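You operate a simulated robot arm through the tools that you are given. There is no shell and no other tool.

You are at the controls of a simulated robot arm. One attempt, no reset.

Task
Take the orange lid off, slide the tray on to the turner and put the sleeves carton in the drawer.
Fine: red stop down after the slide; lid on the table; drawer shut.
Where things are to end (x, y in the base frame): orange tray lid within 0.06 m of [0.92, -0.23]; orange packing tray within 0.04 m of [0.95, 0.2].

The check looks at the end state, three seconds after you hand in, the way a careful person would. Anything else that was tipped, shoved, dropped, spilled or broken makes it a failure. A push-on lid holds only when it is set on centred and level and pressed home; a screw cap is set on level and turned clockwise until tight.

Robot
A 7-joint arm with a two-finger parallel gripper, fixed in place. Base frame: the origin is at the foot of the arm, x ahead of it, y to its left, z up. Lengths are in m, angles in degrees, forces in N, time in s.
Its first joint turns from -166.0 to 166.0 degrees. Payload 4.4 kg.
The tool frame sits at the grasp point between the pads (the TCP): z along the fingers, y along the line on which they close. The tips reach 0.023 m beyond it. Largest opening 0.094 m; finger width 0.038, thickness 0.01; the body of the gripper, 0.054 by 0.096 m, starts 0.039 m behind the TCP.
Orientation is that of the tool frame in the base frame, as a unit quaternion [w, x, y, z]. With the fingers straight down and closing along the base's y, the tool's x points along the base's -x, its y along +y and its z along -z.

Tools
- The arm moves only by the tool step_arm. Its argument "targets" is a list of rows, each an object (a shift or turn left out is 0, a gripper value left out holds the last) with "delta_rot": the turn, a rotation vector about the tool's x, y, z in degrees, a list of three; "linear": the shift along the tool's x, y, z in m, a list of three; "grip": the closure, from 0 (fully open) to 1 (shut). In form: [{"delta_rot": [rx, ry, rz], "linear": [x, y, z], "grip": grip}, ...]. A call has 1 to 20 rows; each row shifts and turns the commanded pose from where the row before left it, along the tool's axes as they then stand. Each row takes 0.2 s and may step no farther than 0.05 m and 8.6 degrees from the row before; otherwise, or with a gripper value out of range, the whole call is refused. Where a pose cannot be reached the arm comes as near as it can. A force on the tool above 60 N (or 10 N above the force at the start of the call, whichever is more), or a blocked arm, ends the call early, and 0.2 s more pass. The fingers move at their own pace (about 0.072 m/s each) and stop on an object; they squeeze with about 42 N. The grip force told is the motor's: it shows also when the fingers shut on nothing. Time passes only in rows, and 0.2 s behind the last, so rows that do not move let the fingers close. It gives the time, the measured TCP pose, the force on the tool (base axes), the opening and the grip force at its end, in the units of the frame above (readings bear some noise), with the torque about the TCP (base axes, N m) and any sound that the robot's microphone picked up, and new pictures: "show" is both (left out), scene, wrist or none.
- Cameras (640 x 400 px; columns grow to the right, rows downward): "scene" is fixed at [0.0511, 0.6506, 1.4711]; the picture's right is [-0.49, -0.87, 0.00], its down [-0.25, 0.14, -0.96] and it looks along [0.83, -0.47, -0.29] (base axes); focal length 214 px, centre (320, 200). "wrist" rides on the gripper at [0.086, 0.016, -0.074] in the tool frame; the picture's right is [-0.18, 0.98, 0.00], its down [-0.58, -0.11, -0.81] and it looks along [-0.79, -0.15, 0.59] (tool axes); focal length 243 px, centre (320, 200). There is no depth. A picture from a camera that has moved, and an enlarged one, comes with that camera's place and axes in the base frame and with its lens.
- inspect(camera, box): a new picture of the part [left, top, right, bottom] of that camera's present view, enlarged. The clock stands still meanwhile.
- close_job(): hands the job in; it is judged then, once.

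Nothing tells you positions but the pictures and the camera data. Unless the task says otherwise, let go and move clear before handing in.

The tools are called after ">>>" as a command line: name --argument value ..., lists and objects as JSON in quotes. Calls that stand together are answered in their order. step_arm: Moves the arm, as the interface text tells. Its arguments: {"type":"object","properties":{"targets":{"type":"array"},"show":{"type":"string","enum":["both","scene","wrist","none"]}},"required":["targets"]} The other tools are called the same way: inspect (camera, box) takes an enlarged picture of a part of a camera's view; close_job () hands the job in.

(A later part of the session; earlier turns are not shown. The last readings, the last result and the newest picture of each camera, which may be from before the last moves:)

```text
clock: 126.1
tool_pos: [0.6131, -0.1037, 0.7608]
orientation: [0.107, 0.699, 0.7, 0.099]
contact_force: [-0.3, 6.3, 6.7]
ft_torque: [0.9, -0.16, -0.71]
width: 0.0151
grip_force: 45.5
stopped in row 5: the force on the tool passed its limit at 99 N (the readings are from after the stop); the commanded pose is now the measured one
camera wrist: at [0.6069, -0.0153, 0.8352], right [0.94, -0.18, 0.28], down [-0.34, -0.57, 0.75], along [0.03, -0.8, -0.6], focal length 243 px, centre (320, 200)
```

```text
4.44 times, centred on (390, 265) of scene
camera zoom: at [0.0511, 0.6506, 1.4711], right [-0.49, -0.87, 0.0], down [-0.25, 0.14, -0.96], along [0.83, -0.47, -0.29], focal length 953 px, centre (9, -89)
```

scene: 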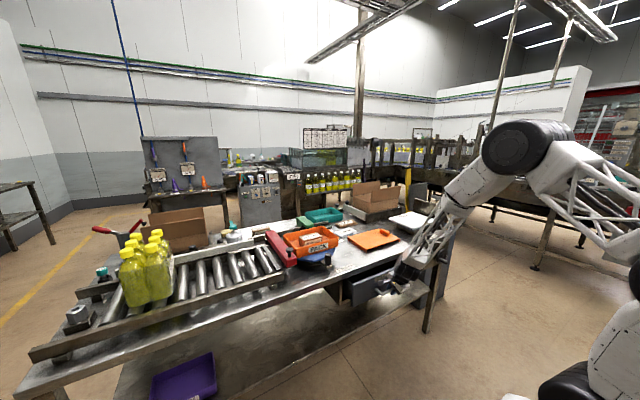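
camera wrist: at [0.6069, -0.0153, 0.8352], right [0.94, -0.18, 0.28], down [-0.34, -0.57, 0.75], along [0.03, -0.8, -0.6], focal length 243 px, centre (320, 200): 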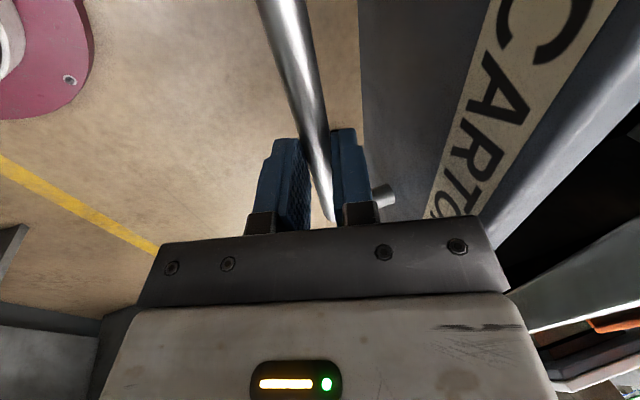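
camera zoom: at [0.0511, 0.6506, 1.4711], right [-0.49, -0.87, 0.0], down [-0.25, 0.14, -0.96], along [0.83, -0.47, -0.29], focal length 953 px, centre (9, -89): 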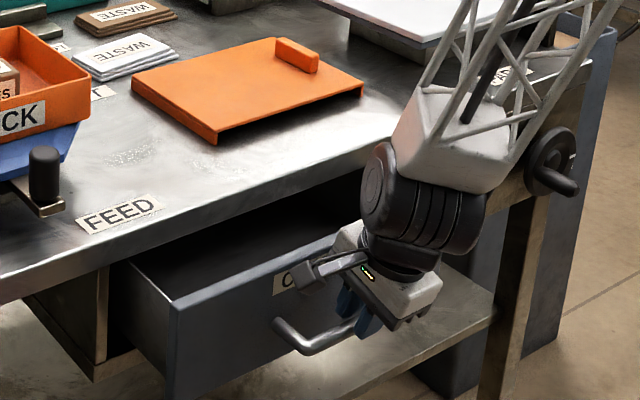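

The force limit tripped near the wrist's joint limit; the fingers slid up the rod but the drawer is already about 80 mm out. I release the handle, back off and look at the drawer's front panel.

>>> step_arm --targets '[{"grip": 0.6}, {"grip": 0.6}, {"linear": [0, -0.004, -0.02]}, {"linear": [0, -0.004, -0.03]}, {"linear": [0, 0, -0.04]}, {"linear": [0, 0, 0]}]'

>>> inspect --camera "scene" --box '[340, 210, 460, 320]'

```text
clock: 127.5
tool_pos: [0.5785, -0.1017, 0.8444]
orientation: [0.107, 0.698, 0.701, 0.098]
contact_force: [0.7, -0.2, 0.8]
ft_torque: [-0.03, -0.01, -0.02]
width: 0.0375
grip_force: 0.0
camera wrist: at [0.5727, -0.0136, 0.9186], right [0.94, -0.18, 0.28], down [-0.33, -0.57, 0.75], along [0.03, -0.8, -0.6], focal length 243 px, centre (320, 200)
```

scene: 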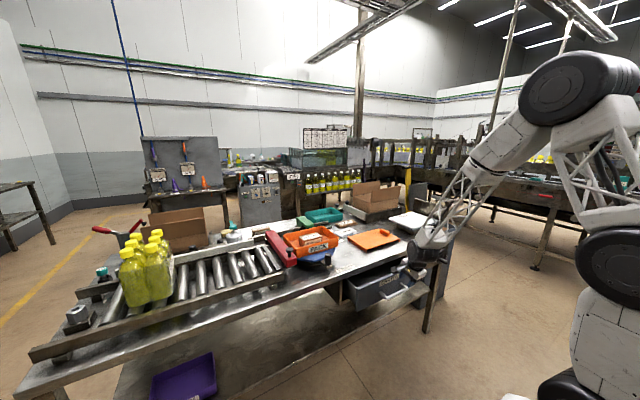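
wrist: 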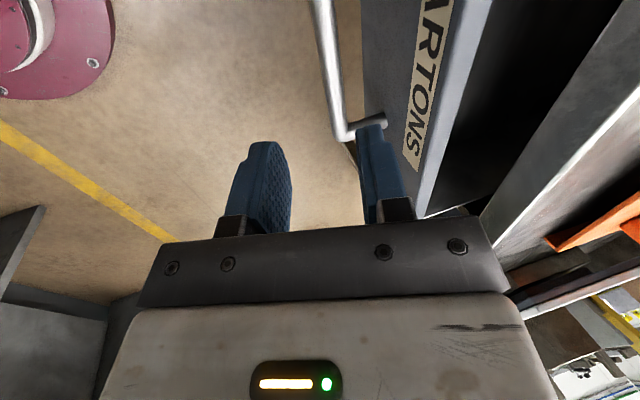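

```text
3.64 times, centred on (400, 265) of scene
camera zoom: at [0.0511, 0.6506, 1.4711], right [-0.49, -0.87, 0.0], down [-0.25, 0.14, -0.96], along [0.83, -0.47, -0.29], focal length 780 px, centre (29, -36)
```

zoom: 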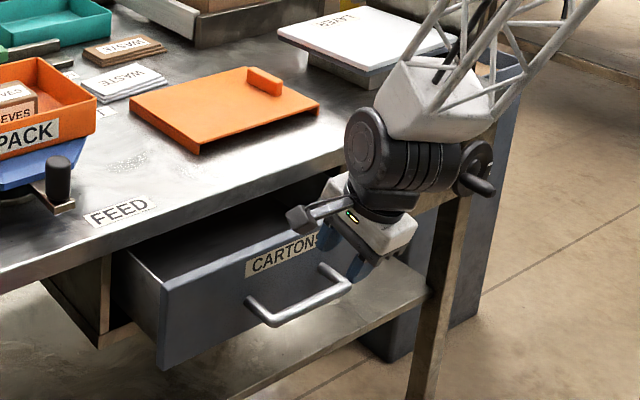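

The drawer is about 80 mm open; its front panel's top edge is at x ≈ 0.668–0.684, z ≈ 0.81. I go vertical and grip the panel's top edge to pull it further.

>>> step_arm --targets '[{"delta_rot": [8.35, 0, 0], "grip": 0.5}, {"delta_rot": [8.35, 0, 0]}, {"linear": [0, 0.0325, -0.0067]}, {"linear": [0, 0.0325, -0.0067]}, {"linear": [0, 0.0325, -0.0067]}, {"linear": [0, 0, 0]}]'

>>> inspect --camera "wrist" --box '[200, 0, 520, 230]'

>>> inspect --camera "scene" --box '[340, 210, 460, 320]'

```text
clock: 128.9
tool_pos: [0.677, -0.1007, 0.8641]
orientation: [0.005, 0.707, 0.707, -0.004]
contact_force: [-0.6, -0.2, -0.5]
ft_torque: [0.0, 0.02, 0.01]
width: 0.047
grip_force: 0.1
camera wrist: at [0.6925, -0.013, 0.9373], right [0.98, -0.18, 0.0], down [-0.11, -0.57, 0.81], along [-0.15, -0.8, -0.58], focal length 243 px, centre (320, 200)
```

scene: 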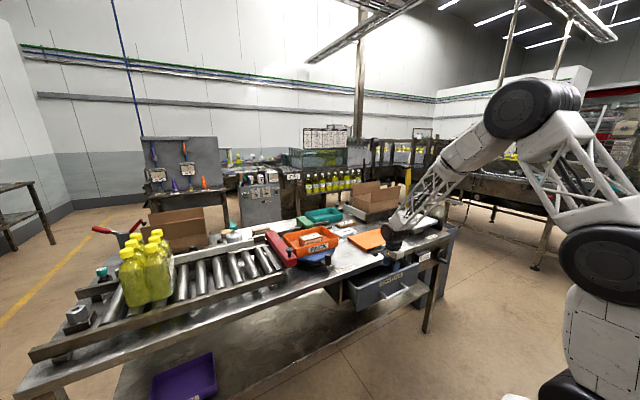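
wrist: 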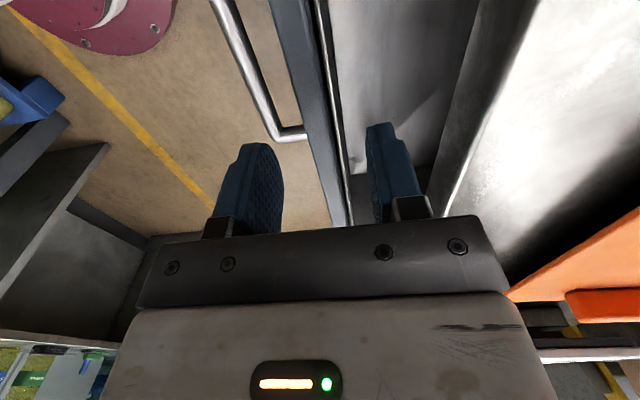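

```text
1.74 times, centred on (360, 115) of wrist
camera zoom: at [0.6925, -0.013, 0.9373], right [0.98, -0.18, 0.0], down [-0.11, -0.57, 0.81], along [-0.15, -0.8, -0.58], focal length 422 px, centre (250, 348)
```

zoom: 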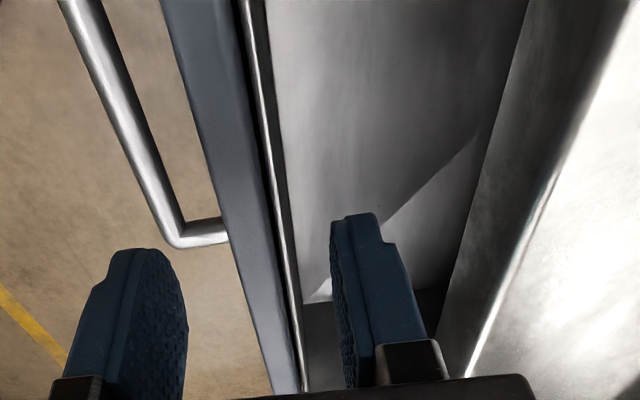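

```text
3.64 times, centred on (400, 265) of scene
camera zoom: at [0.0511, 0.6506, 1.4711], right [-0.49, -0.87, 0.0], down [-0.25, 0.14, -0.96], along [0.83, -0.47, -0.29], focal length 780 px, centre (29, -36)
```

zoom: 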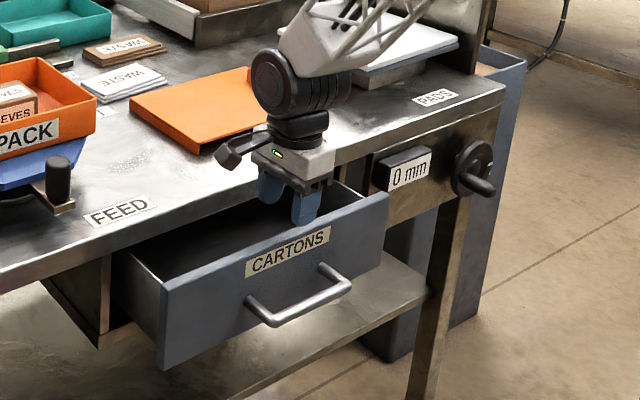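

The fingers straddle the front panel nicely. I lower onto it, shift slightly, and close.

>>> step_arm --targets '[{"linear": [0, -0.003, 0.02]}, {"linear": [0, 0, 0.02]}, {"linear": [0, 0, 0.02]}, {"linear": [0, 0, 0]}]' --show "none"

>>> step_arm --targets '[{"grip": 1}, {"grip": 1}, {"grip": 1}]' --show "wrist"

```text
clock: 129.9
tool_pos: [0.674, -0.1017, 0.8044]
orientation: [0.005, 0.707, 0.708, -0.003]
contact_force: [-0.2, -0.2, -0.3]
ft_torque: [-0.03, 0.02, 0.05]
width: 0.047
grip_force: 0.1
```

```text
clock: 130.7
tool_pos: [0.6741, -0.1027, 0.804]
orientation: [0.004, 0.707, 0.707, -0.004]
contact_force: [-1.5, -0.9, -1.4]
ft_torque: [-0.17, -0.44, -0.48]
width: 0.0219
grip_force: 45.1
camera wrist: at [0.6892, -0.0145, 0.8769], right [0.98, -0.18, 0.0], down [-0.11, -0.57, 0.81], along [-0.15, -0.8, -0.58], focal length 243 px, centre (320, 200)
```

wrist: 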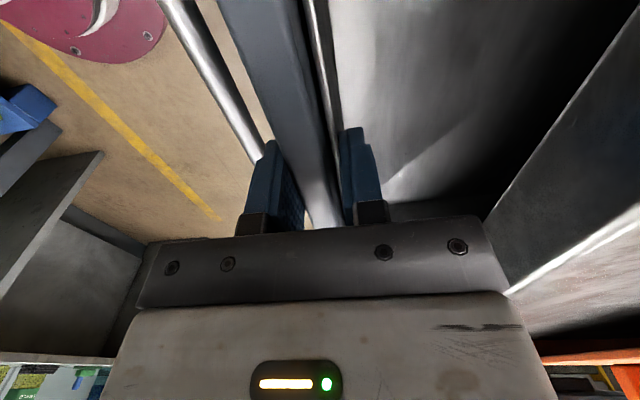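

Panel is gripped. I pull the drawer out further with the tool vertical.

>>> step_arm --targets '[{"linear": [0, -0.005, 0]}, {"linear": [0, -0.01, 0]}, {"linear": [0, -0.012, 0]}, {"linear": [0, -0.012, 0]}, {"linear": [0, -0.011, 0]}, {"linear": [0, 0, 0]}]' --show "none"

>>> step_arm --targets '[{"linear": [0, -0.005, 0]}, {"linear": [0, -0.01, 0]}, {"linear": [0, -0.012, 0]}, {"linear": [0, -0.012, 0]}, {"linear": [0, -0.011, 0]}, {"linear": [0, 0, 0]}]'

>>> inspect --camera "scene" --box '[340, 210, 460, 320]'

```text
clock: 132.1
tool_pos: [0.6232, -0.103, 0.8047]
orientation: [0.004, 0.707, 0.707, -0.004]
contact_force: [-0.7, 16.2, -25.6]
ft_torque: [0.01, -0.64, -0.64]
width: 0.0219
grip_force: 45.1
```

```text
clock: 133.5
tool_pos: [0.575, -0.1021, 0.8049]
orientation: [0.005, 0.707, 0.707, -0.006]
contact_force: [1.5, -4.8, -22.6]
ft_torque: [-0.61, -0.64, -0.32]
width: 0.0218
grip_force: 45.4
camera wrist: at [0.59, -0.0148, 0.8774], right [0.98, -0.18, 0.0], down [-0.11, -0.57, 0.81], along [-0.15, -0.8, -0.58], focal length 243 px, centre (320, 200)
```

scene: 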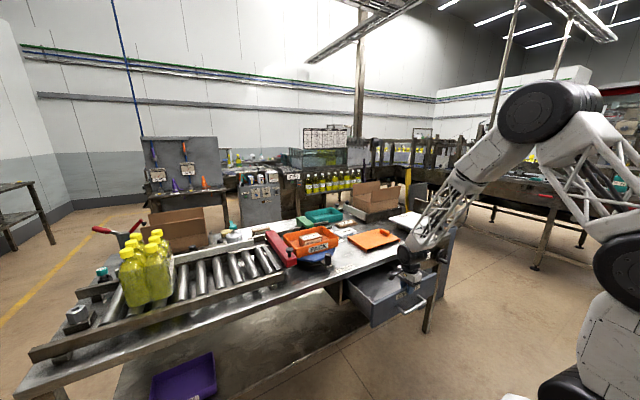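
wrist: 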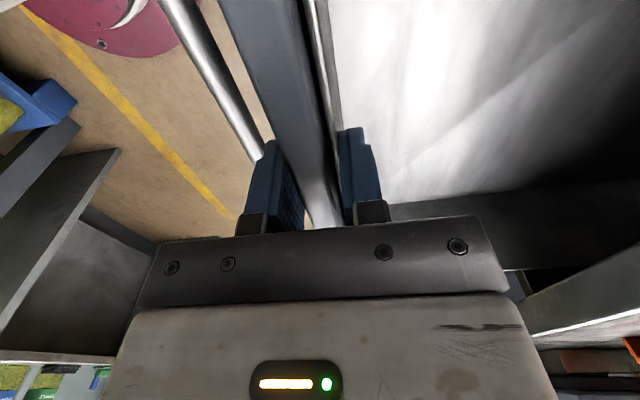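

```text
3.64 times, centred on (400, 265) of scene
camera zoom: at [0.0511, 0.6506, 1.4711], right [-0.49, -0.87, 0.0], down [-0.25, 0.14, -0.96], along [0.83, -0.47, -0.29], focal length 780 px, centre (29, -36)
```

zoom: 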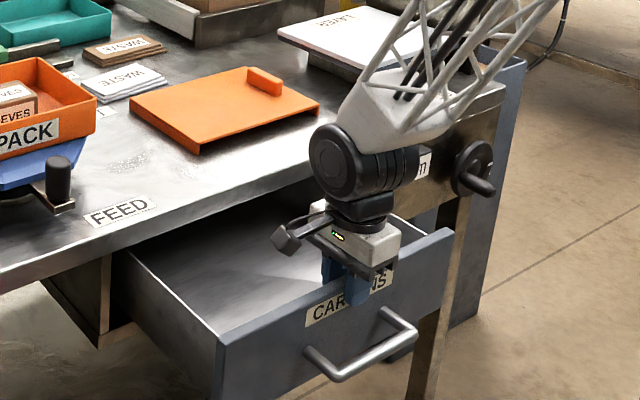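

The drawer is open by about 0.18 m, which is enough. I release the panel, rise, and go to the carton in the tray.

>>> step_arm --targets '[{"grip": 0.6}, {"grip": 0.6}, {"linear": [0, 0, -0.02]}, {"linear": [0, 0, -0.045]}, {"linear": [0, 0, -0.045]}, {"linear": [0, 0, -0.045]}, {"linear": [0, 0, -0.045]}, {"linear": [0, 0, -0.045]}, {"linear": [0, 0, -0.045]}, {"linear": [0, 0, 0], "grip": 0.08}]'

>>> inspect --camera "wrist" --box '[200, 0, 640, 240]'

>>> inspect --camera "scene" --box '[340, 210, 460, 320]'

```text
clock: 135.7
tool_pos: [0.5739, -0.0997, 1.0951]
orientation: [0.004, 0.707, 0.707, -0.005]
contact_force: [0.4, 0.3, -0.4]
ft_torque: [-0.02, 0.01, -0.01]
width: 0.0868
grip_force: 0.1
camera wrist: at [0.59, -0.0113, 1.1681], right [0.98, -0.18, 0.0], down [-0.11, -0.57, 0.81], along [-0.15, -0.8, -0.58], focal length 243 px, centre (320, 200)
```

scene: 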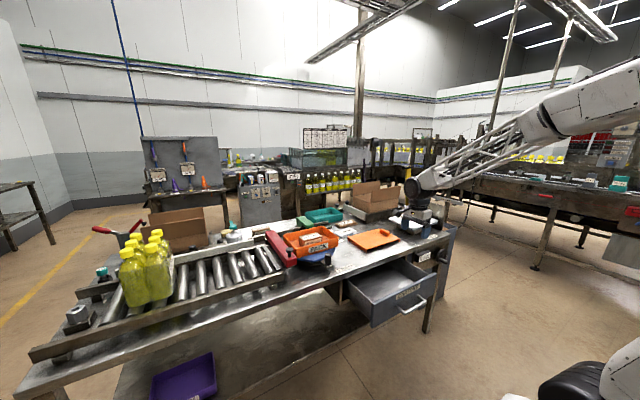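
wrist: 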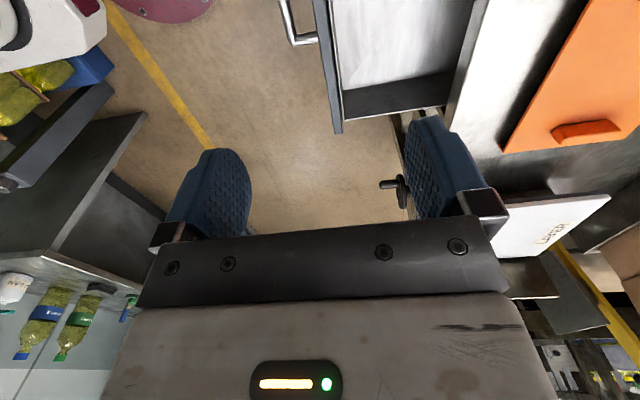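

```text
1.45 times, centred on (420, 120) of wrist
camera zoom: at [0.59, -0.0113, 1.1681], right [0.98, -0.18, 0.0], down [-0.11, -0.57, 0.81], along [-0.15, -0.8, -0.58], focal length 353 px, centre (174, 316)
```

zoom: 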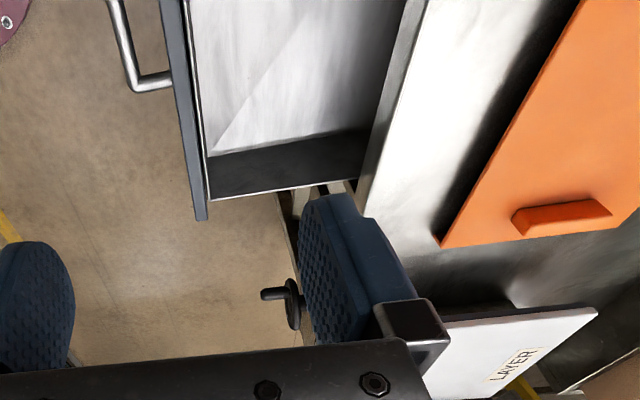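

```text
3.64 times, centred on (400, 265) of scene
camera zoom: at [0.0511, 0.6506, 1.4711], right [-0.49, -0.87, 0.0], down [-0.25, 0.14, -0.96], along [0.83, -0.47, -0.29], focal length 780 px, centre (29, -36)
```

zoom: 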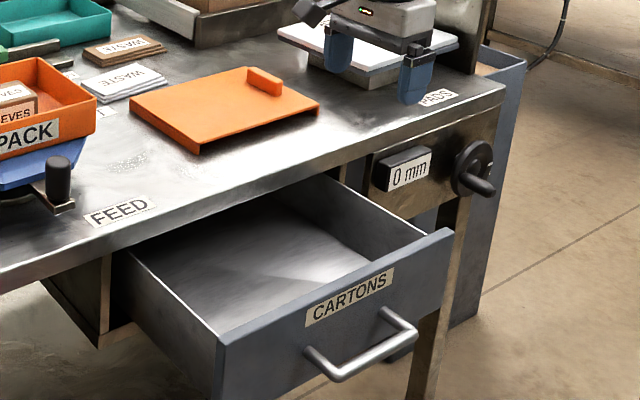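

The drawer is empty with its floor at about z = 0.70. Now I move over the carton in the tray.

>>> step_arm --targets '[{"linear": [0.02997, 0.03746, 0]}, {"linear": [0.02997, 0.03746, 0]}, {"linear": [0.02997, 0.03746, 0]}, {"linear": [0.02997, 0.03746, 0]}, {"linear": [0.02997, 0.03746, 0]}, {"linear": [0.02997, 0.03746, 0]}, {"linear": [0.02997, 0.03746, 0]}, {"linear": [0.02997, 0.03746, 0]}, {"linear": [0.02997, 0.03746, 0]}, {"linear": [0.02997, 0.03746, 0]}, {"linear": [0, 0, 0]}]'

>>> inspect --camera "wrist" --box '[160, 0, 480, 230]'

>>> inspect --camera "scene" --box '[250, 180, 370, 280]'

```text
clock: 138.1
tool_pos: [0.951, 0.2007, 1.0908]
orientation: [0.004, 0.708, 0.707, -0.005]
contact_force: [0.1, -1.0, -0.9]
ft_torque: [-0.01, -0.01, 0.0]
width: 0.0864
grip_force: 0.1
camera wrist: at [0.966, 0.289, 1.1627], right [0.98, -0.18, 0.0], down [-0.11, -0.57, 0.81], along [-0.15, -0.8, -0.58], focal length 243 px, centre (320, 200)
```

scene: 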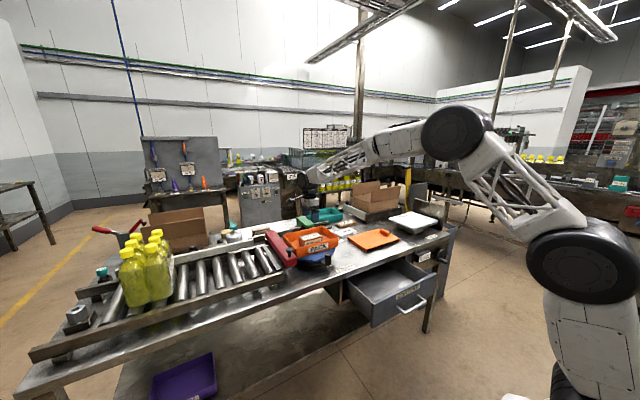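
wrist: 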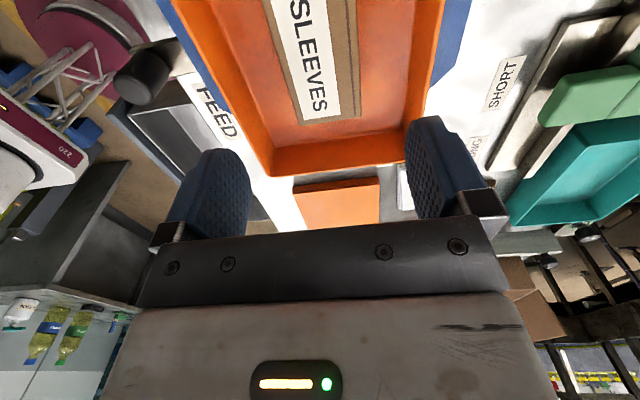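

```text
1.74 times, centred on (320, 115) of wrist
camera zoom: at [0.966, 0.289, 1.1627], right [0.98, -0.18, 0.0], down [-0.11, -0.57, 0.81], along [-0.15, -0.8, -0.58], focal length 422 px, centre (320, 348)
```

zoom: 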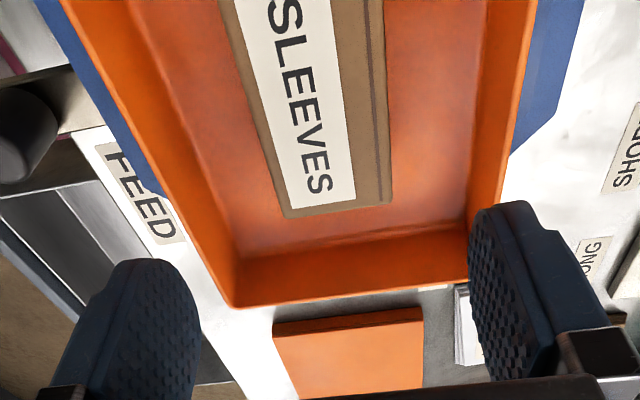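

```text
4.00 times, centred on (310, 230) of scene
camera zoom: at [0.0511, 0.6506, 1.4711], right [-0.49, -0.87, 0.0], down [-0.25, 0.14, -0.96], along [0.83, -0.47, -0.29], focal length 858 px, centre (360, 80)
```

zoom: 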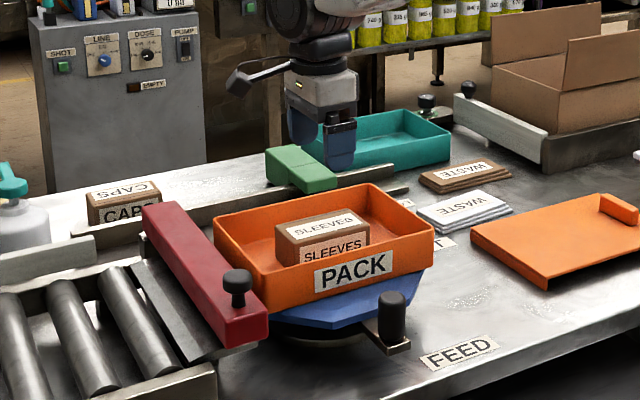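

The carton spans x 0.920–0.978, y 0.146–0.25, top at about z = 0.966. I set the opening to about 75 mm and descend around it.

>>> step_arm --targets '[{"linear": [0, -0.002, 0.03], "grip": 0.2}, {"linear": [0, 0, 0.03]}, {"linear": [0, 0, 0.03]}, {"linear": [0, 0, 0]}]' --show "wrist"

>>> inspect --camera "scene" --box '[270, 190, 350, 270]'

>>> inspect --camera "wrist" --box '[160, 0, 480, 230]'

```text
clock: 139.1
tool_pos: [0.9467, 0.1973, 1.0]
orientation: [0.004, 0.707, 0.707, -0.004]
contact_force: [0.1, -0.2, 0.0]
ft_torque: [0.0, 0.02, 0.02]
width: 0.0751
grip_force: 0.1
camera wrist: at [0.9623, 0.2867, 1.0725], right [0.98, -0.18, 0.0], down [-0.11, -0.57, 0.81], along [-0.15, -0.8, -0.58], focal length 243 px, centre (320, 200)
```

wrist: 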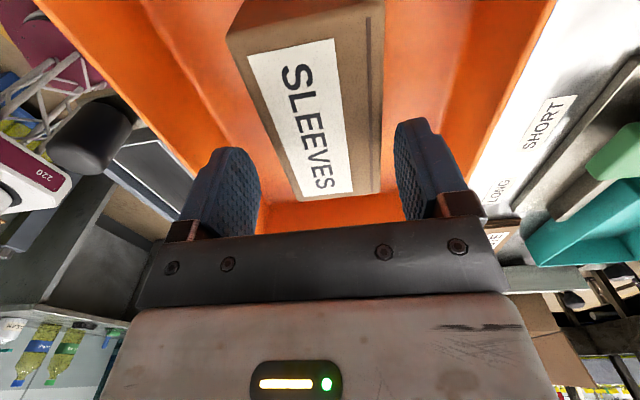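

```text
5.00 times, centred on (310, 230) of scene
camera zoom: at [0.0511, 0.6506, 1.4711], right [-0.49, -0.87, 0.0], down [-0.25, 0.14, -0.96], along [0.83, -0.47, -0.29], focal length 1072 px, centre (370, 50)
```

zoom: 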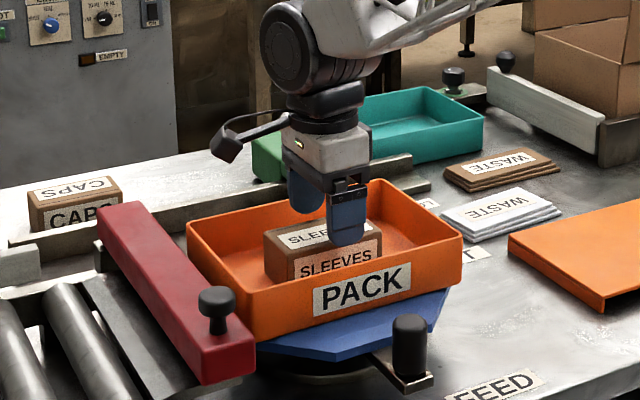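

```text
1.74 times, centred on (320, 115) of wrist
camera zoom: at [0.9623, 0.2867, 1.0725], right [0.98, -0.18, 0.0], down [-0.11, -0.57, 0.81], along [-0.15, -0.8, -0.58], focal length 422 px, centre (320, 348)
```

zoom: 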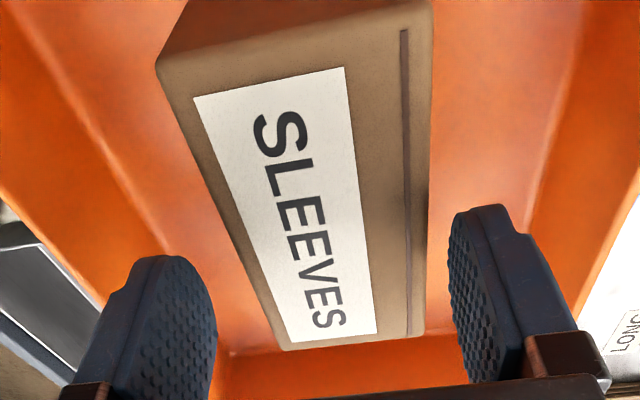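

>>> step_arm --targets '[{"linear": [0, 0.003, 0.015]}, {"linear": [0, 0, 0.015]}, {"linear": [0, 0, 0.01]}, {"linear": [0, 0, 0]}]' --show "wrist"

>>> inspect --camera "scene" --box '[270, 190, 350, 270]'

```text
clock: 140.1
tool_pos: [0.9504, 0.1992, 0.9605]
orientation: [0.005, 0.707, 0.707, -0.004]
contact_force: [0.4, -0.4, 0.2]
ft_torque: [0.01, 0.02, 0.01]
width: 0.075
grip_force: 0.1
camera wrist: at [0.9655, 0.2869, 1.0327], right [0.98, -0.18, 0.0], down [-0.11, -0.57, 0.81], along [-0.15, -0.8, -0.58], focal length 243 px, centre (320, 200)
```

wrist: 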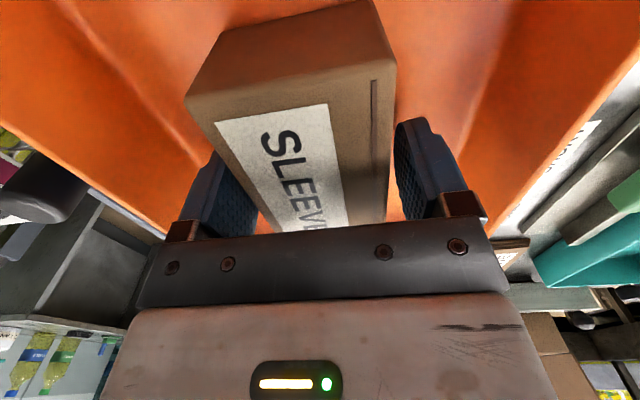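

```text
5.00 times, centred on (310, 230) of scene
camera zoom: at [0.0511, 0.6506, 1.4711], right [-0.49, -0.87, 0.0], down [-0.25, 0.14, -0.96], along [0.83, -0.47, -0.29], focal length 1072 px, centre (370, 50)
```

zoom: 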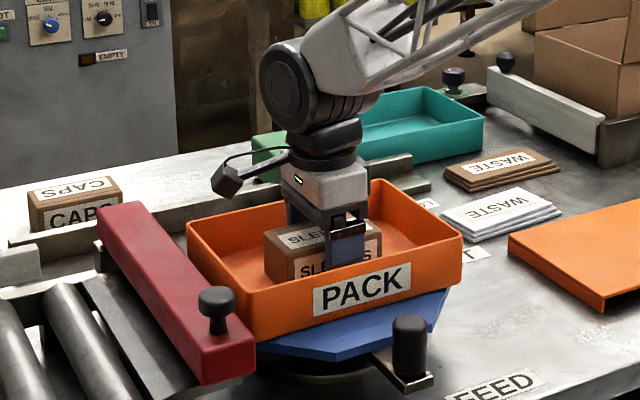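

>>> step_arm --targets '[{"linear": [0, 0, 0.004]}, {"grip": 1}, {"grip": 1}, {"grip": 1}, {"grip": 1}]' --show "none"

```text
clock: 141.3
tool_pos: [0.9498, 0.1991, 0.9569]
orientation: [0.004, 0.708, 0.706, -0.004]
contact_force: [-0.2, -0.3, 0.1]
ft_torque: [0.04, -0.01, -0.01]
width: 0.0595
grip_force: 42.0
```

Held at 59.5 mm. I lift straight up, slowly at first.

>>> step_arm --targets '[{"linear": [0, 0, -0.008]}, {"linear": [0, 0, -0.012]}, {"linear": [0, 0, -0.02]}, {"linear": [0, 0, -0.03]}, {"linear": [0, 0, -0.03]}, {"linear": [0, 0, 0]}]'

>>> inspect --camera "scene" --box '[260, 180, 360, 270]'

```text
clock: 142.7
tool_pos: [0.9491, 0.1992, 1.0564]
orientation: [0.004, 0.707, 0.707, -0.004]
contact_force: [0.8, 0.3, -0.9]
ft_torque: [0.04, 0.02, -0.02]
width: 0.0596
grip_force: 42.1
camera wrist: at [0.9658, 0.2883, 1.129], right [0.98, -0.18, 0.0], down [-0.11, -0.57, 0.81], along [-0.15, -0.8, -0.58], focal length 243 px, centre (320, 200)
```

scene: 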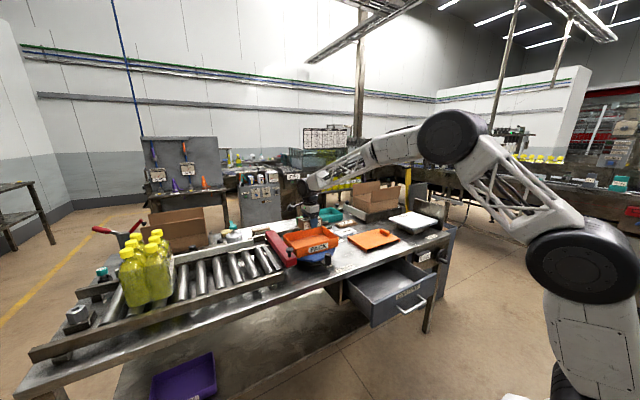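
wrist: 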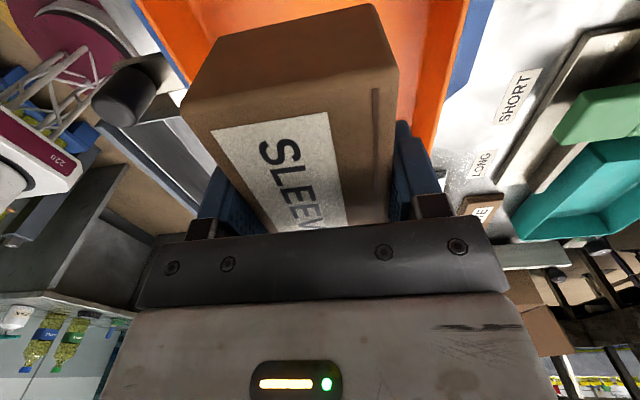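

```text
4.44 times, centred on (310, 225) of scene
camera zoom: at [0.0511, 0.6506, 1.4711], right [-0.49, -0.87, 0.0], down [-0.25, 0.14, -0.96], along [0.83, -0.47, -0.29], focal length 953 px, centre (364, 89)
```

zoom: 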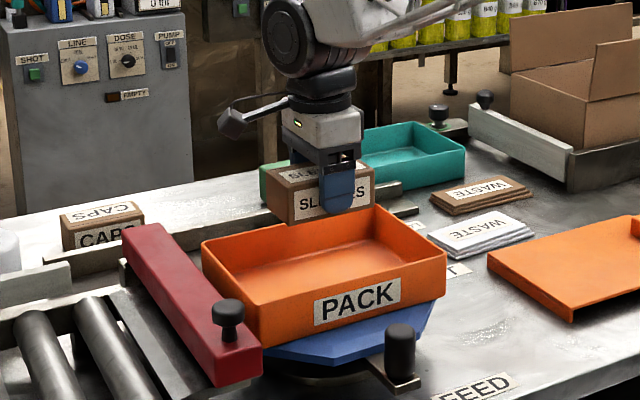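

Carton is out and the tray didn't move. I carry it over to above the open drawer.

>>> step_arm --targets '[{"linear": [0, 0, -0.03]}, {"linear": [-0.02, -0.02, -0.01]}, {"linear": [-0.031, -0.0305, 0]}, {"linear": [-0.031, -0.0305, 0]}, {"linear": [-0.031, -0.0305, 0]}, {"linear": [-0.031, -0.0305, 0]}, {"linear": [-0.031, -0.0305, 0]}, {"linear": [-0.031, -0.0305, 0]}, {"linear": [-0.031, -0.0305, 0]}, {"linear": [-0.031, -0.0305, 0]}, {"linear": [-0.031, -0.0305, 0]}, {"linear": [0, 0, 0]}]'

>>> inspect --camera "wrist" --box '[160, 0, 560, 240]'

```text
clock: 145.3
tool_pos: [0.6568, -0.1003, 1.1004]
orientation: [0.005, 0.707, 0.707, -0.004]
contact_force: [1.3, -0.1, -1.0]
ft_torque: [-0.03, 0.01, 0.0]
width: 0.0596
grip_force: 42.0
camera wrist: at [0.672, -0.0116, 1.1732], right [0.98, -0.18, 0.0], down [-0.11, -0.57, 0.81], along [-0.15, -0.8, -0.58], focal length 243 px, centre (320, 200)
```

scene: 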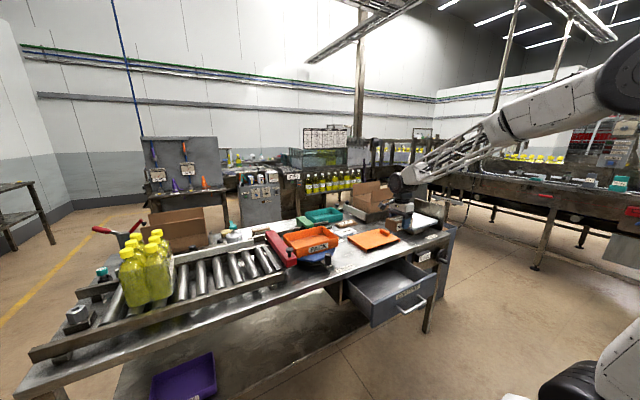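
wrist: 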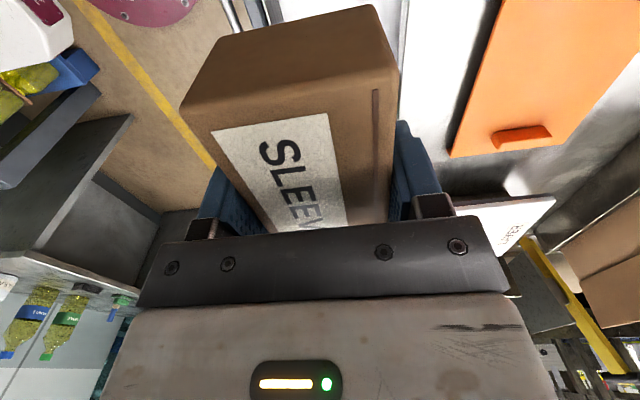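

```text
1.60 times, centred on (360, 120) of wrist
camera zoom: at [0.672, -0.0116, 1.1732], right [0.98, -0.18, 0.0], down [-0.11, -0.57, 0.81], along [-0.15, -0.8, -0.58], focal length 388 px, centre (256, 328)
```

zoom: 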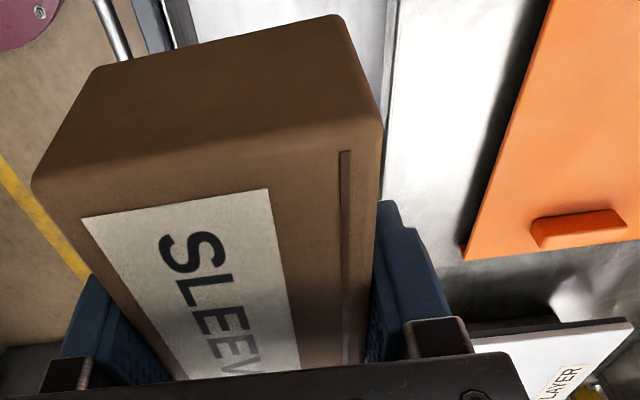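

The carton (about 55 mm tall) is above the drawer opening. I lower it into the drawer.

>>> step_arm --targets '[{"linear": [0, -0.002, 0.04]}, {"linear": [0, 0, 0.045]}, {"linear": [0, 0, 0.045]}, {"linear": [0, 0, 0.045]}, {"linear": [0, 0, 0.045]}, {"linear": [0, 0, 0.04]}, {"linear": [0, 0, 0]}]'

>>> inspect --camera "scene" --box '[340, 200, 460, 310]'

```text
clock: 146.9
tool_pos: [0.6531, -0.1023, 0.8404]
orientation: [0.003, 0.707, 0.707, -0.005]
contact_force: [0.5, -0.4, -1.6]
ft_torque: [0.02, 0.0, -0.04]
width: 0.0595
grip_force: 41.7
camera wrist: at [0.6689, -0.0142, 0.9128], right [0.98, -0.18, 0.0], down [-0.11, -0.57, 0.81], along [-0.15, -0.8, -0.58], focal length 243 px, centre (320, 200)
```

scene: 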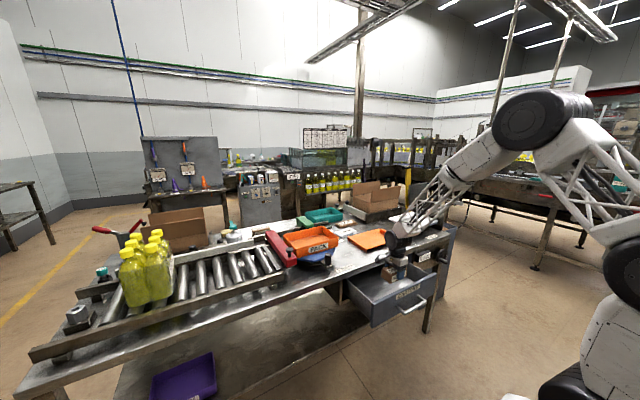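
wrist: 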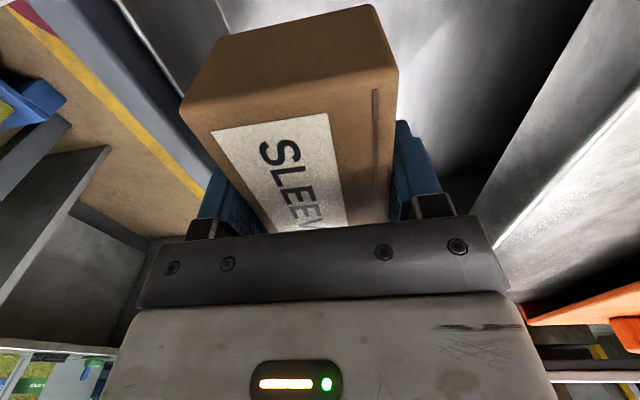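

```text
3.64 times, centred on (400, 255) of scene
camera zoom: at [0.0511, 0.6506, 1.4711], right [-0.49, -0.87, 0.0], down [-0.25, 0.14, -0.96], along [0.83, -0.47, -0.29], focal length 780 px, centre (29, 0)
```

zoom: 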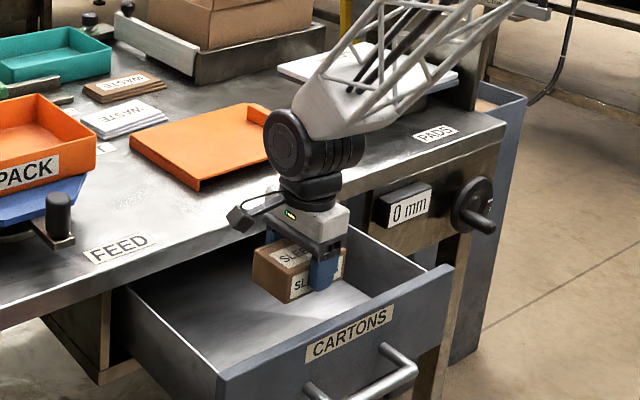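

>>> step_arm --targets '[{"linear": [0, 0, 0.025]}, {"linear": [0, 0, 0.025]}, {"linear": [0, 0, 0.015]}, {"linear": [0, 0, 0]}]' --show "wrist"

>>> inspect --camera "scene" --box '[350, 210, 450, 300]'

```text
clock: 147.9
tool_pos: [0.6519, -0.1032, 0.7753]
orientation: [0.004, 0.707, 0.708, -0.004]
contact_force: [0.7, -0.5, -1.0]
ft_torque: [0.04, 0.0, 0.0]
width: 0.0596
grip_force: 42.0
camera wrist: at [0.6689, -0.0147, 0.8478], right [0.98, -0.18, 0.0], down [-0.11, -0.57, 0.81], along [-0.15, -0.8, -0.58], focal length 243 px, centre (320, 200)
```

wrist: 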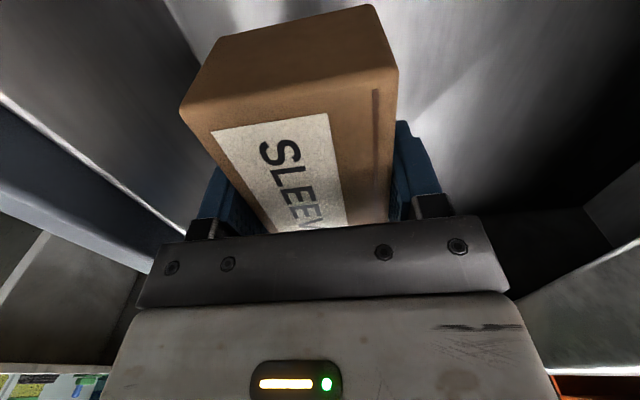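

```text
4.44 times, centred on (400, 255) of scene
camera zoom: at [0.0511, 0.6506, 1.4711], right [-0.49, -0.87, 0.0], down [-0.25, 0.14, -0.96], along [0.83, -0.47, -0.29], focal length 953 px, centre (-36, -44)
```

zoom: 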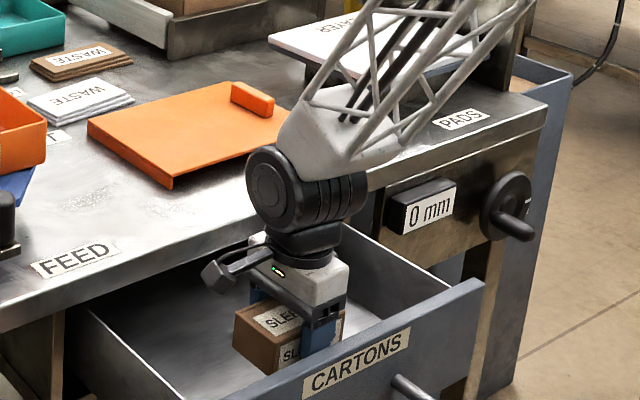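

>>> step_arm --targets '[{"linear": [0, 0, 0.006]}, {"linear": [0, 0, 0.006]}, {"linear": [0, 0, 0]}]' --show "none"

>>> step_arm --targets '[{"linear": [0, 0, 0.004]}, {"linear": [0, 0, 0.004]}, {"linear": [0, 0, 0]}]' --show "none"

>>> inspect --camera "scene" --box '[350, 210, 450, 300]'

```text
clock: 148.7
tool_pos: [0.6542, -0.1017, 0.763]
orientation: [0.004, 0.707, 0.707, -0.005]
contact_force: [0.2, -1.6, -1.1]
ft_torque: [-0.02, 0.02, 0.0]
width: 0.0597
grip_force: 41.8
```

```text
clock: 149.5
tool_pos: [0.6546, -0.1033, 0.7546]
orientation: [0.004, 0.707, 0.707, -0.004]
contact_force: [0.6, -0.2, -1.6]
ft_torque: [0.0, 0.0, 0.01]
width: 0.0595
grip_force: 41.6
```

```text
4.44 times, centred on (400, 255) of scene
camera zoom: at [0.0511, 0.6506, 1.4711], right [-0.49, -0.87, 0.0], down [-0.25, 0.14, -0.96], along [0.83, -0.47, -0.29], focal length 953 px, centre (-36, -44)
```

zoom: 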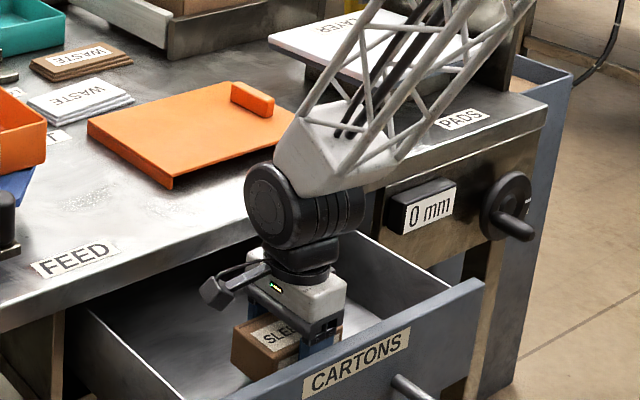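

>>> step_arm --targets '[{"linear": [0, 0, 0.004]}, {"linear": [0, 0, 0]}]' --show "none"

>>> step_arm --targets '[{"linear": [0, 0, 0.004]}, {"linear": [0, 0, 0]}]' --show "none"

>>> step_arm --targets '[{"linear": [0, 0, 0.003]}, {"linear": [0, 0, 0]}]' --show "wrist"

```text
clock: 150.1
tool_pos: [0.6544, -0.1026, 0.7516]
orientation: [0.003, 0.707, 0.707, -0.006]
contact_force: [0.6, -0.5, -1.1]
ft_torque: [0.0, 0.0, -0.01]
width: 0.0595
grip_force: 41.6
```

```text
clock: 150.7
tool_pos: [0.6541, -0.1036, 0.7472]
orientation: [0.004, 0.707, 0.707, -0.004]
contact_force: [-0.3, -0.3, -2.6]
ft_torque: [0.05, 0.0, 0.03]
width: 0.0597
grip_force: 41.9
```

```text
clock: 151.3
tool_pos: [0.6544, -0.103, 0.7438]
orientation: [0.004, 0.708, 0.707, -0.003]
contact_force: [0.2, -0.1, -1.4]
ft_torque: [-0.01, -0.01, 0.01]
width: 0.0596
grip_force: 42.0
camera wrist: at [0.6692, -0.0149, 0.817], right [0.98, -0.18, 0.0], down [-0.11, -0.57, 0.81], along [-0.15, -0.8, -0.58], focal length 243 px, centre (320, 200)
```

wrist: 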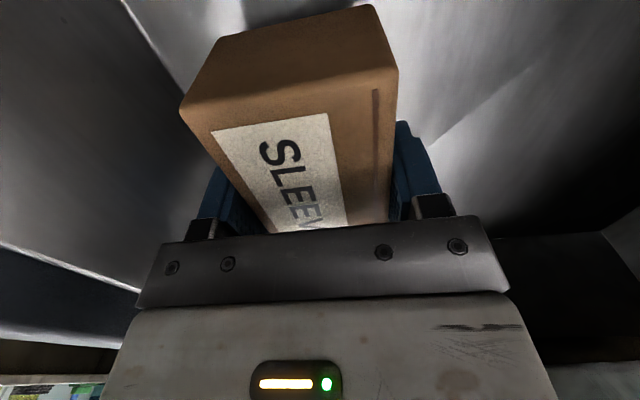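

>>> step_arm --targets '[{"linear": [0, 0, 0.004]}, {"linear": [0, 0, 0]}]' --show "none"

>>> step_arm --targets '[{"linear": [0, 0, 0.004]}, {"linear": [0, 0, 0]}]' --show "none"

>>> step_arm --targets '[{"linear": [0, 0, 0.004]}, {"linear": [0, 0, 0]}]' --show "none"

>>> inspect --camera "scene" --box '[350, 210, 450, 300]'

```text
clock: 151.9
tool_pos: [0.6534, -0.1026, 0.7414]
orientation: [0.004, 0.707, 0.707, -0.004]
contact_force: [-0.2, 0.4, -1.0]
ft_torque: [0.02, 0.0, 0.04]
width: 0.0596
grip_force: 41.9
```

```text
clock: 152.5
tool_pos: [0.6527, -0.1017, 0.7376]
orientation: [0.004, 0.707, 0.707, -0.005]
contact_force: [-0.1, -0.3, -1.0]
ft_torque: [0.0, -0.04, -0.03]
width: 0.0596
grip_force: 42.0
```

```text
clock: 153.1
tool_pos: [0.6528, -0.1022, 0.7326]
orientation: [0.004, 0.707, 0.707, -0.004]
contact_force: [-0.2, -0.4, -1.2]
ft_torque: [0.0, -0.02, 0.02]
width: 0.0596
grip_force: 42.6
```

```text
4.44 times, centred on (400, 255) of scene
camera zoom: at [0.0511, 0.6506, 1.4711], right [-0.49, -0.87, 0.0], down [-0.25, 0.14, -0.96], along [0.83, -0.47, -0.29], focal length 953 px, centre (-36, -44)
```

zoom: 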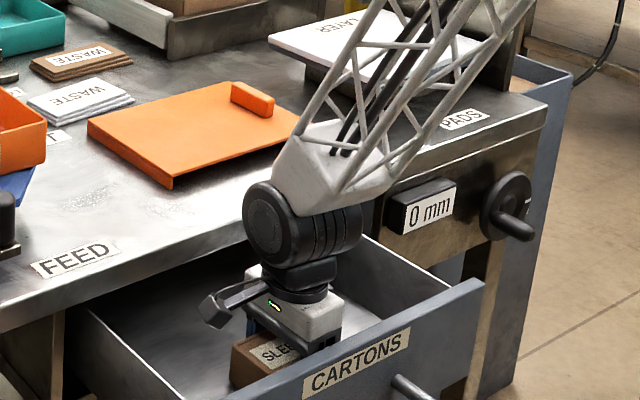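

>>> step_arm --targets '[{"linear": [0, 0, 0.004]}, {"linear": [0, 0, 0]}]' --show "none"

>>> step_arm --targets '[{"linear": [0, 0, 0.004]}, {"linear": [0, 0, 0]}]' --show "none"

>>> step_arm --targets '[{"linear": [0, 0, 0.003]}, {"linear": [0, 0, 0]}]' --show "none"

```text
clock: 153.7
tool_pos: [0.6536, -0.103, 0.7291]
orientation: [0.004, 0.707, 0.707, -0.005]
contact_force: [-0.4, 0.3, -0.7]
ft_torque: [0.03, 0.02, 0.03]
width: 0.0595
grip_force: 42.2
```

```text
clock: 154.3
tool_pos: [0.6563, -0.1027, 0.7269]
orientation: [0.005, 0.707, 0.707, -0.005]
contact_force: [1.6, 1.5, 42.8]
ft_torque: [0.01, 0.14, 0.04]
width: 0.0595
grip_force: 42.1
```

```text
clock: 154.9
tool_pos: [0.6545, -0.1034, 0.7218]
orientation: [0.004, 0.707, 0.707, -0.005]
contact_force: [-0.4, 0.2, 42.5]
ft_torque: [-0.04, 0.02, -0.01]
width: 0.06
grip_force: 41.9
```

The carton has touched the drawer floor. I ease off, open, and rise clear.

>>> step_arm --targets '[{"linear": [0, 0, -0.002]}, {"grip": 0.2}, {"grip": 0.2}, {"linear": [0, 0, -0.01]}, {"linear": [0, 0, -0.03]}, {"linear": [0, 0, -0.045]}, {"linear": [0, 0, -0.045]}, {"linear": [0, 0, -0.045]}, {"linear": [0, 0, -0.045]}, {"linear": [0, 0, 0]}]'

>>> inspect --camera "wrist" --box '[200, 0, 500, 230]'

>>> inspect --camera "scene" --box '[340, 210, 460, 320]'

```text
clock: 157.1
tool_pos: [0.6537, -0.1007, 0.9442]
orientation: [0.003, 0.707, 0.707, -0.005]
contact_force: [-0.5, 0.1, -0.5]
ft_torque: [-0.01, -0.02, -0.01]
width: 0.0752
grip_force: 0.0
camera wrist: at [0.6691, -0.0119, 1.0163], right [0.98, -0.18, 0.0], down [-0.11, -0.57, 0.81], along [-0.15, -0.8, -0.58], focal length 243 px, centre (320, 200)
```

scene: 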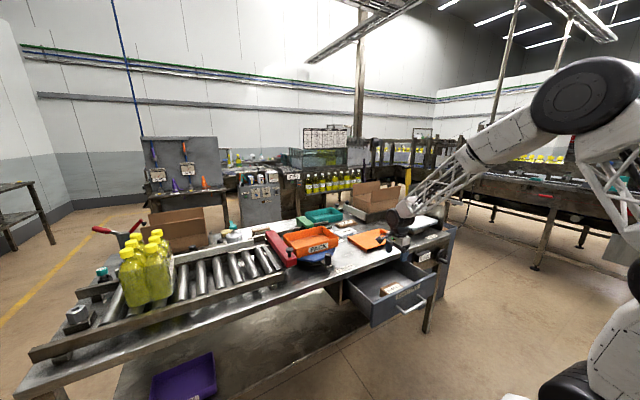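
wrist: 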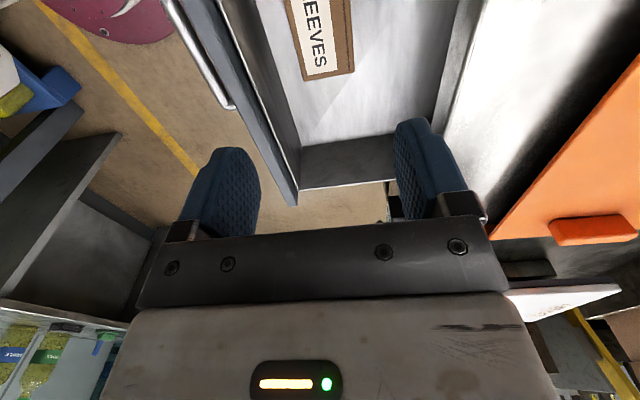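

```text
1.74 times, centred on (350, 115) of wrist
camera zoom: at [0.6691, -0.0119, 1.0163], right [0.98, -0.18, 0.0], down [-0.11, -0.57, 0.81], along [-0.15, -0.8, -0.58], focal length 422 px, centre (268, 348)
```

zoom: 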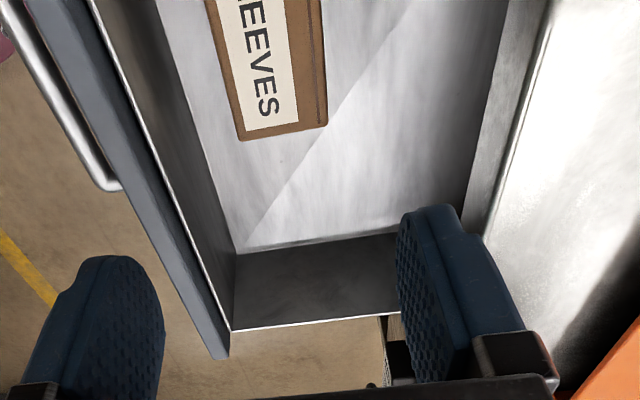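

```text
3.64 times, centred on (400, 265) of scene
camera zoom: at [0.0511, 0.6506, 1.4711], right [-0.49, -0.87, 0.0], down [-0.25, 0.14, -0.96], along [0.83, -0.47, -0.29], focal length 780 px, centre (29, -36)
```

zoom: 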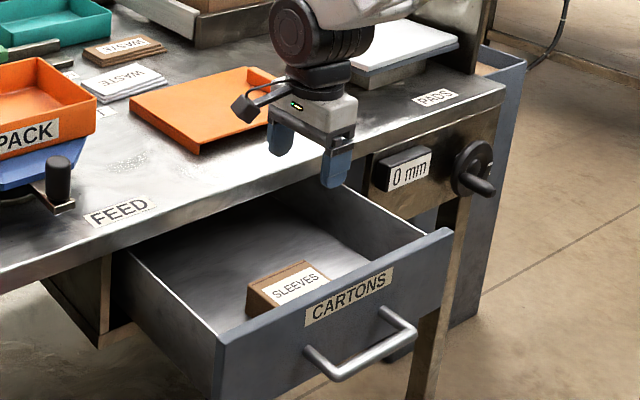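

The carton sits flat in the drawer. To shut it I'll push the handle rod with closed, vertical fingers: first I move in front of the handle and lower.

>>> step_arm --targets '[{"linear": [0, -0.045, 0], "grip": 1}, {"linear": [0, -0.045, 0]}, {"linear": [0, -0.045, 0]}, {"linear": [0, -0.045, 0]}, {"linear": [0, -0.019, 0]}, {"linear": [0, 0, 0.045]}, {"linear": [0, 0, 0.045]}, {"linear": [0, 0, 0.04]}, {"linear": [0, 0, 0]}]'

>>> inspect --camera "scene" --box '[360, 220, 480, 330]'

```text
clock: 159.1
tool_pos: [0.4544, -0.101, 0.8158]
orientation: [0.005, 0.706, 0.708, -0.004]
contact_force: [0.2, -0.5, 0.8]
ft_torque: [-0.01, 0.0, 0.02]
width: 0.0
grip_force: 41.3
camera wrist: at [0.4707, -0.013, 0.8871], right [0.98, -0.18, 0.0], down [-0.11, -0.57, 0.81], along [-0.15, -0.8, -0.58], focal length 243 px, centre (320, 200)
```

scene: 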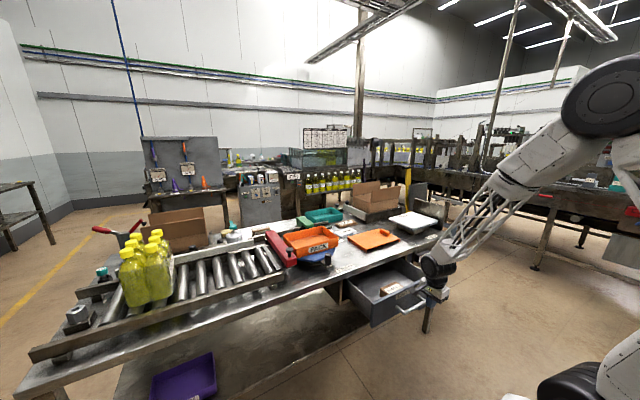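
wrist: 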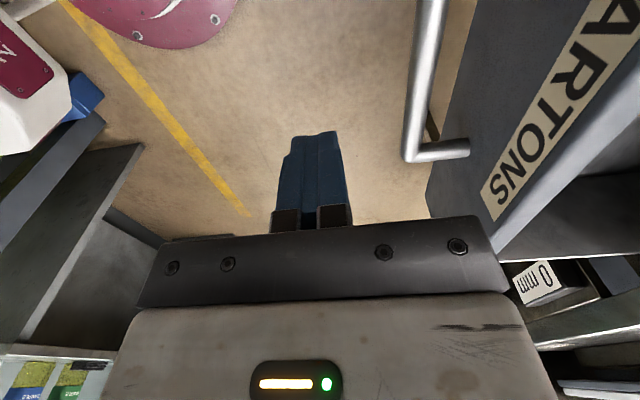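

```text
3.64 times, centred on (420, 275) of scene
camera zoom: at [0.0511, 0.6506, 1.4711], right [-0.49, -0.87, 0.0], down [-0.25, 0.14, -0.96], along [0.83, -0.47, -0.29], focal length 780 px, centre (-44, -73)
```

zoom: 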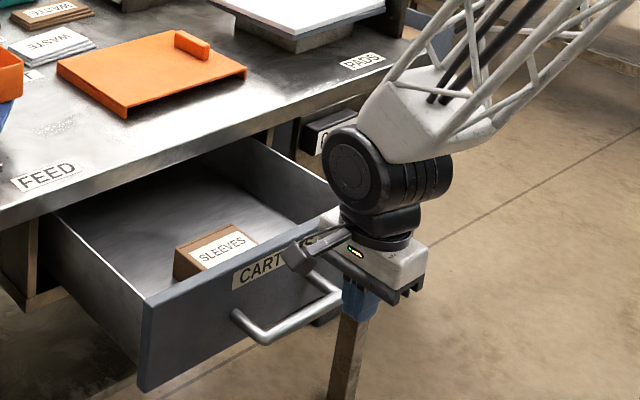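

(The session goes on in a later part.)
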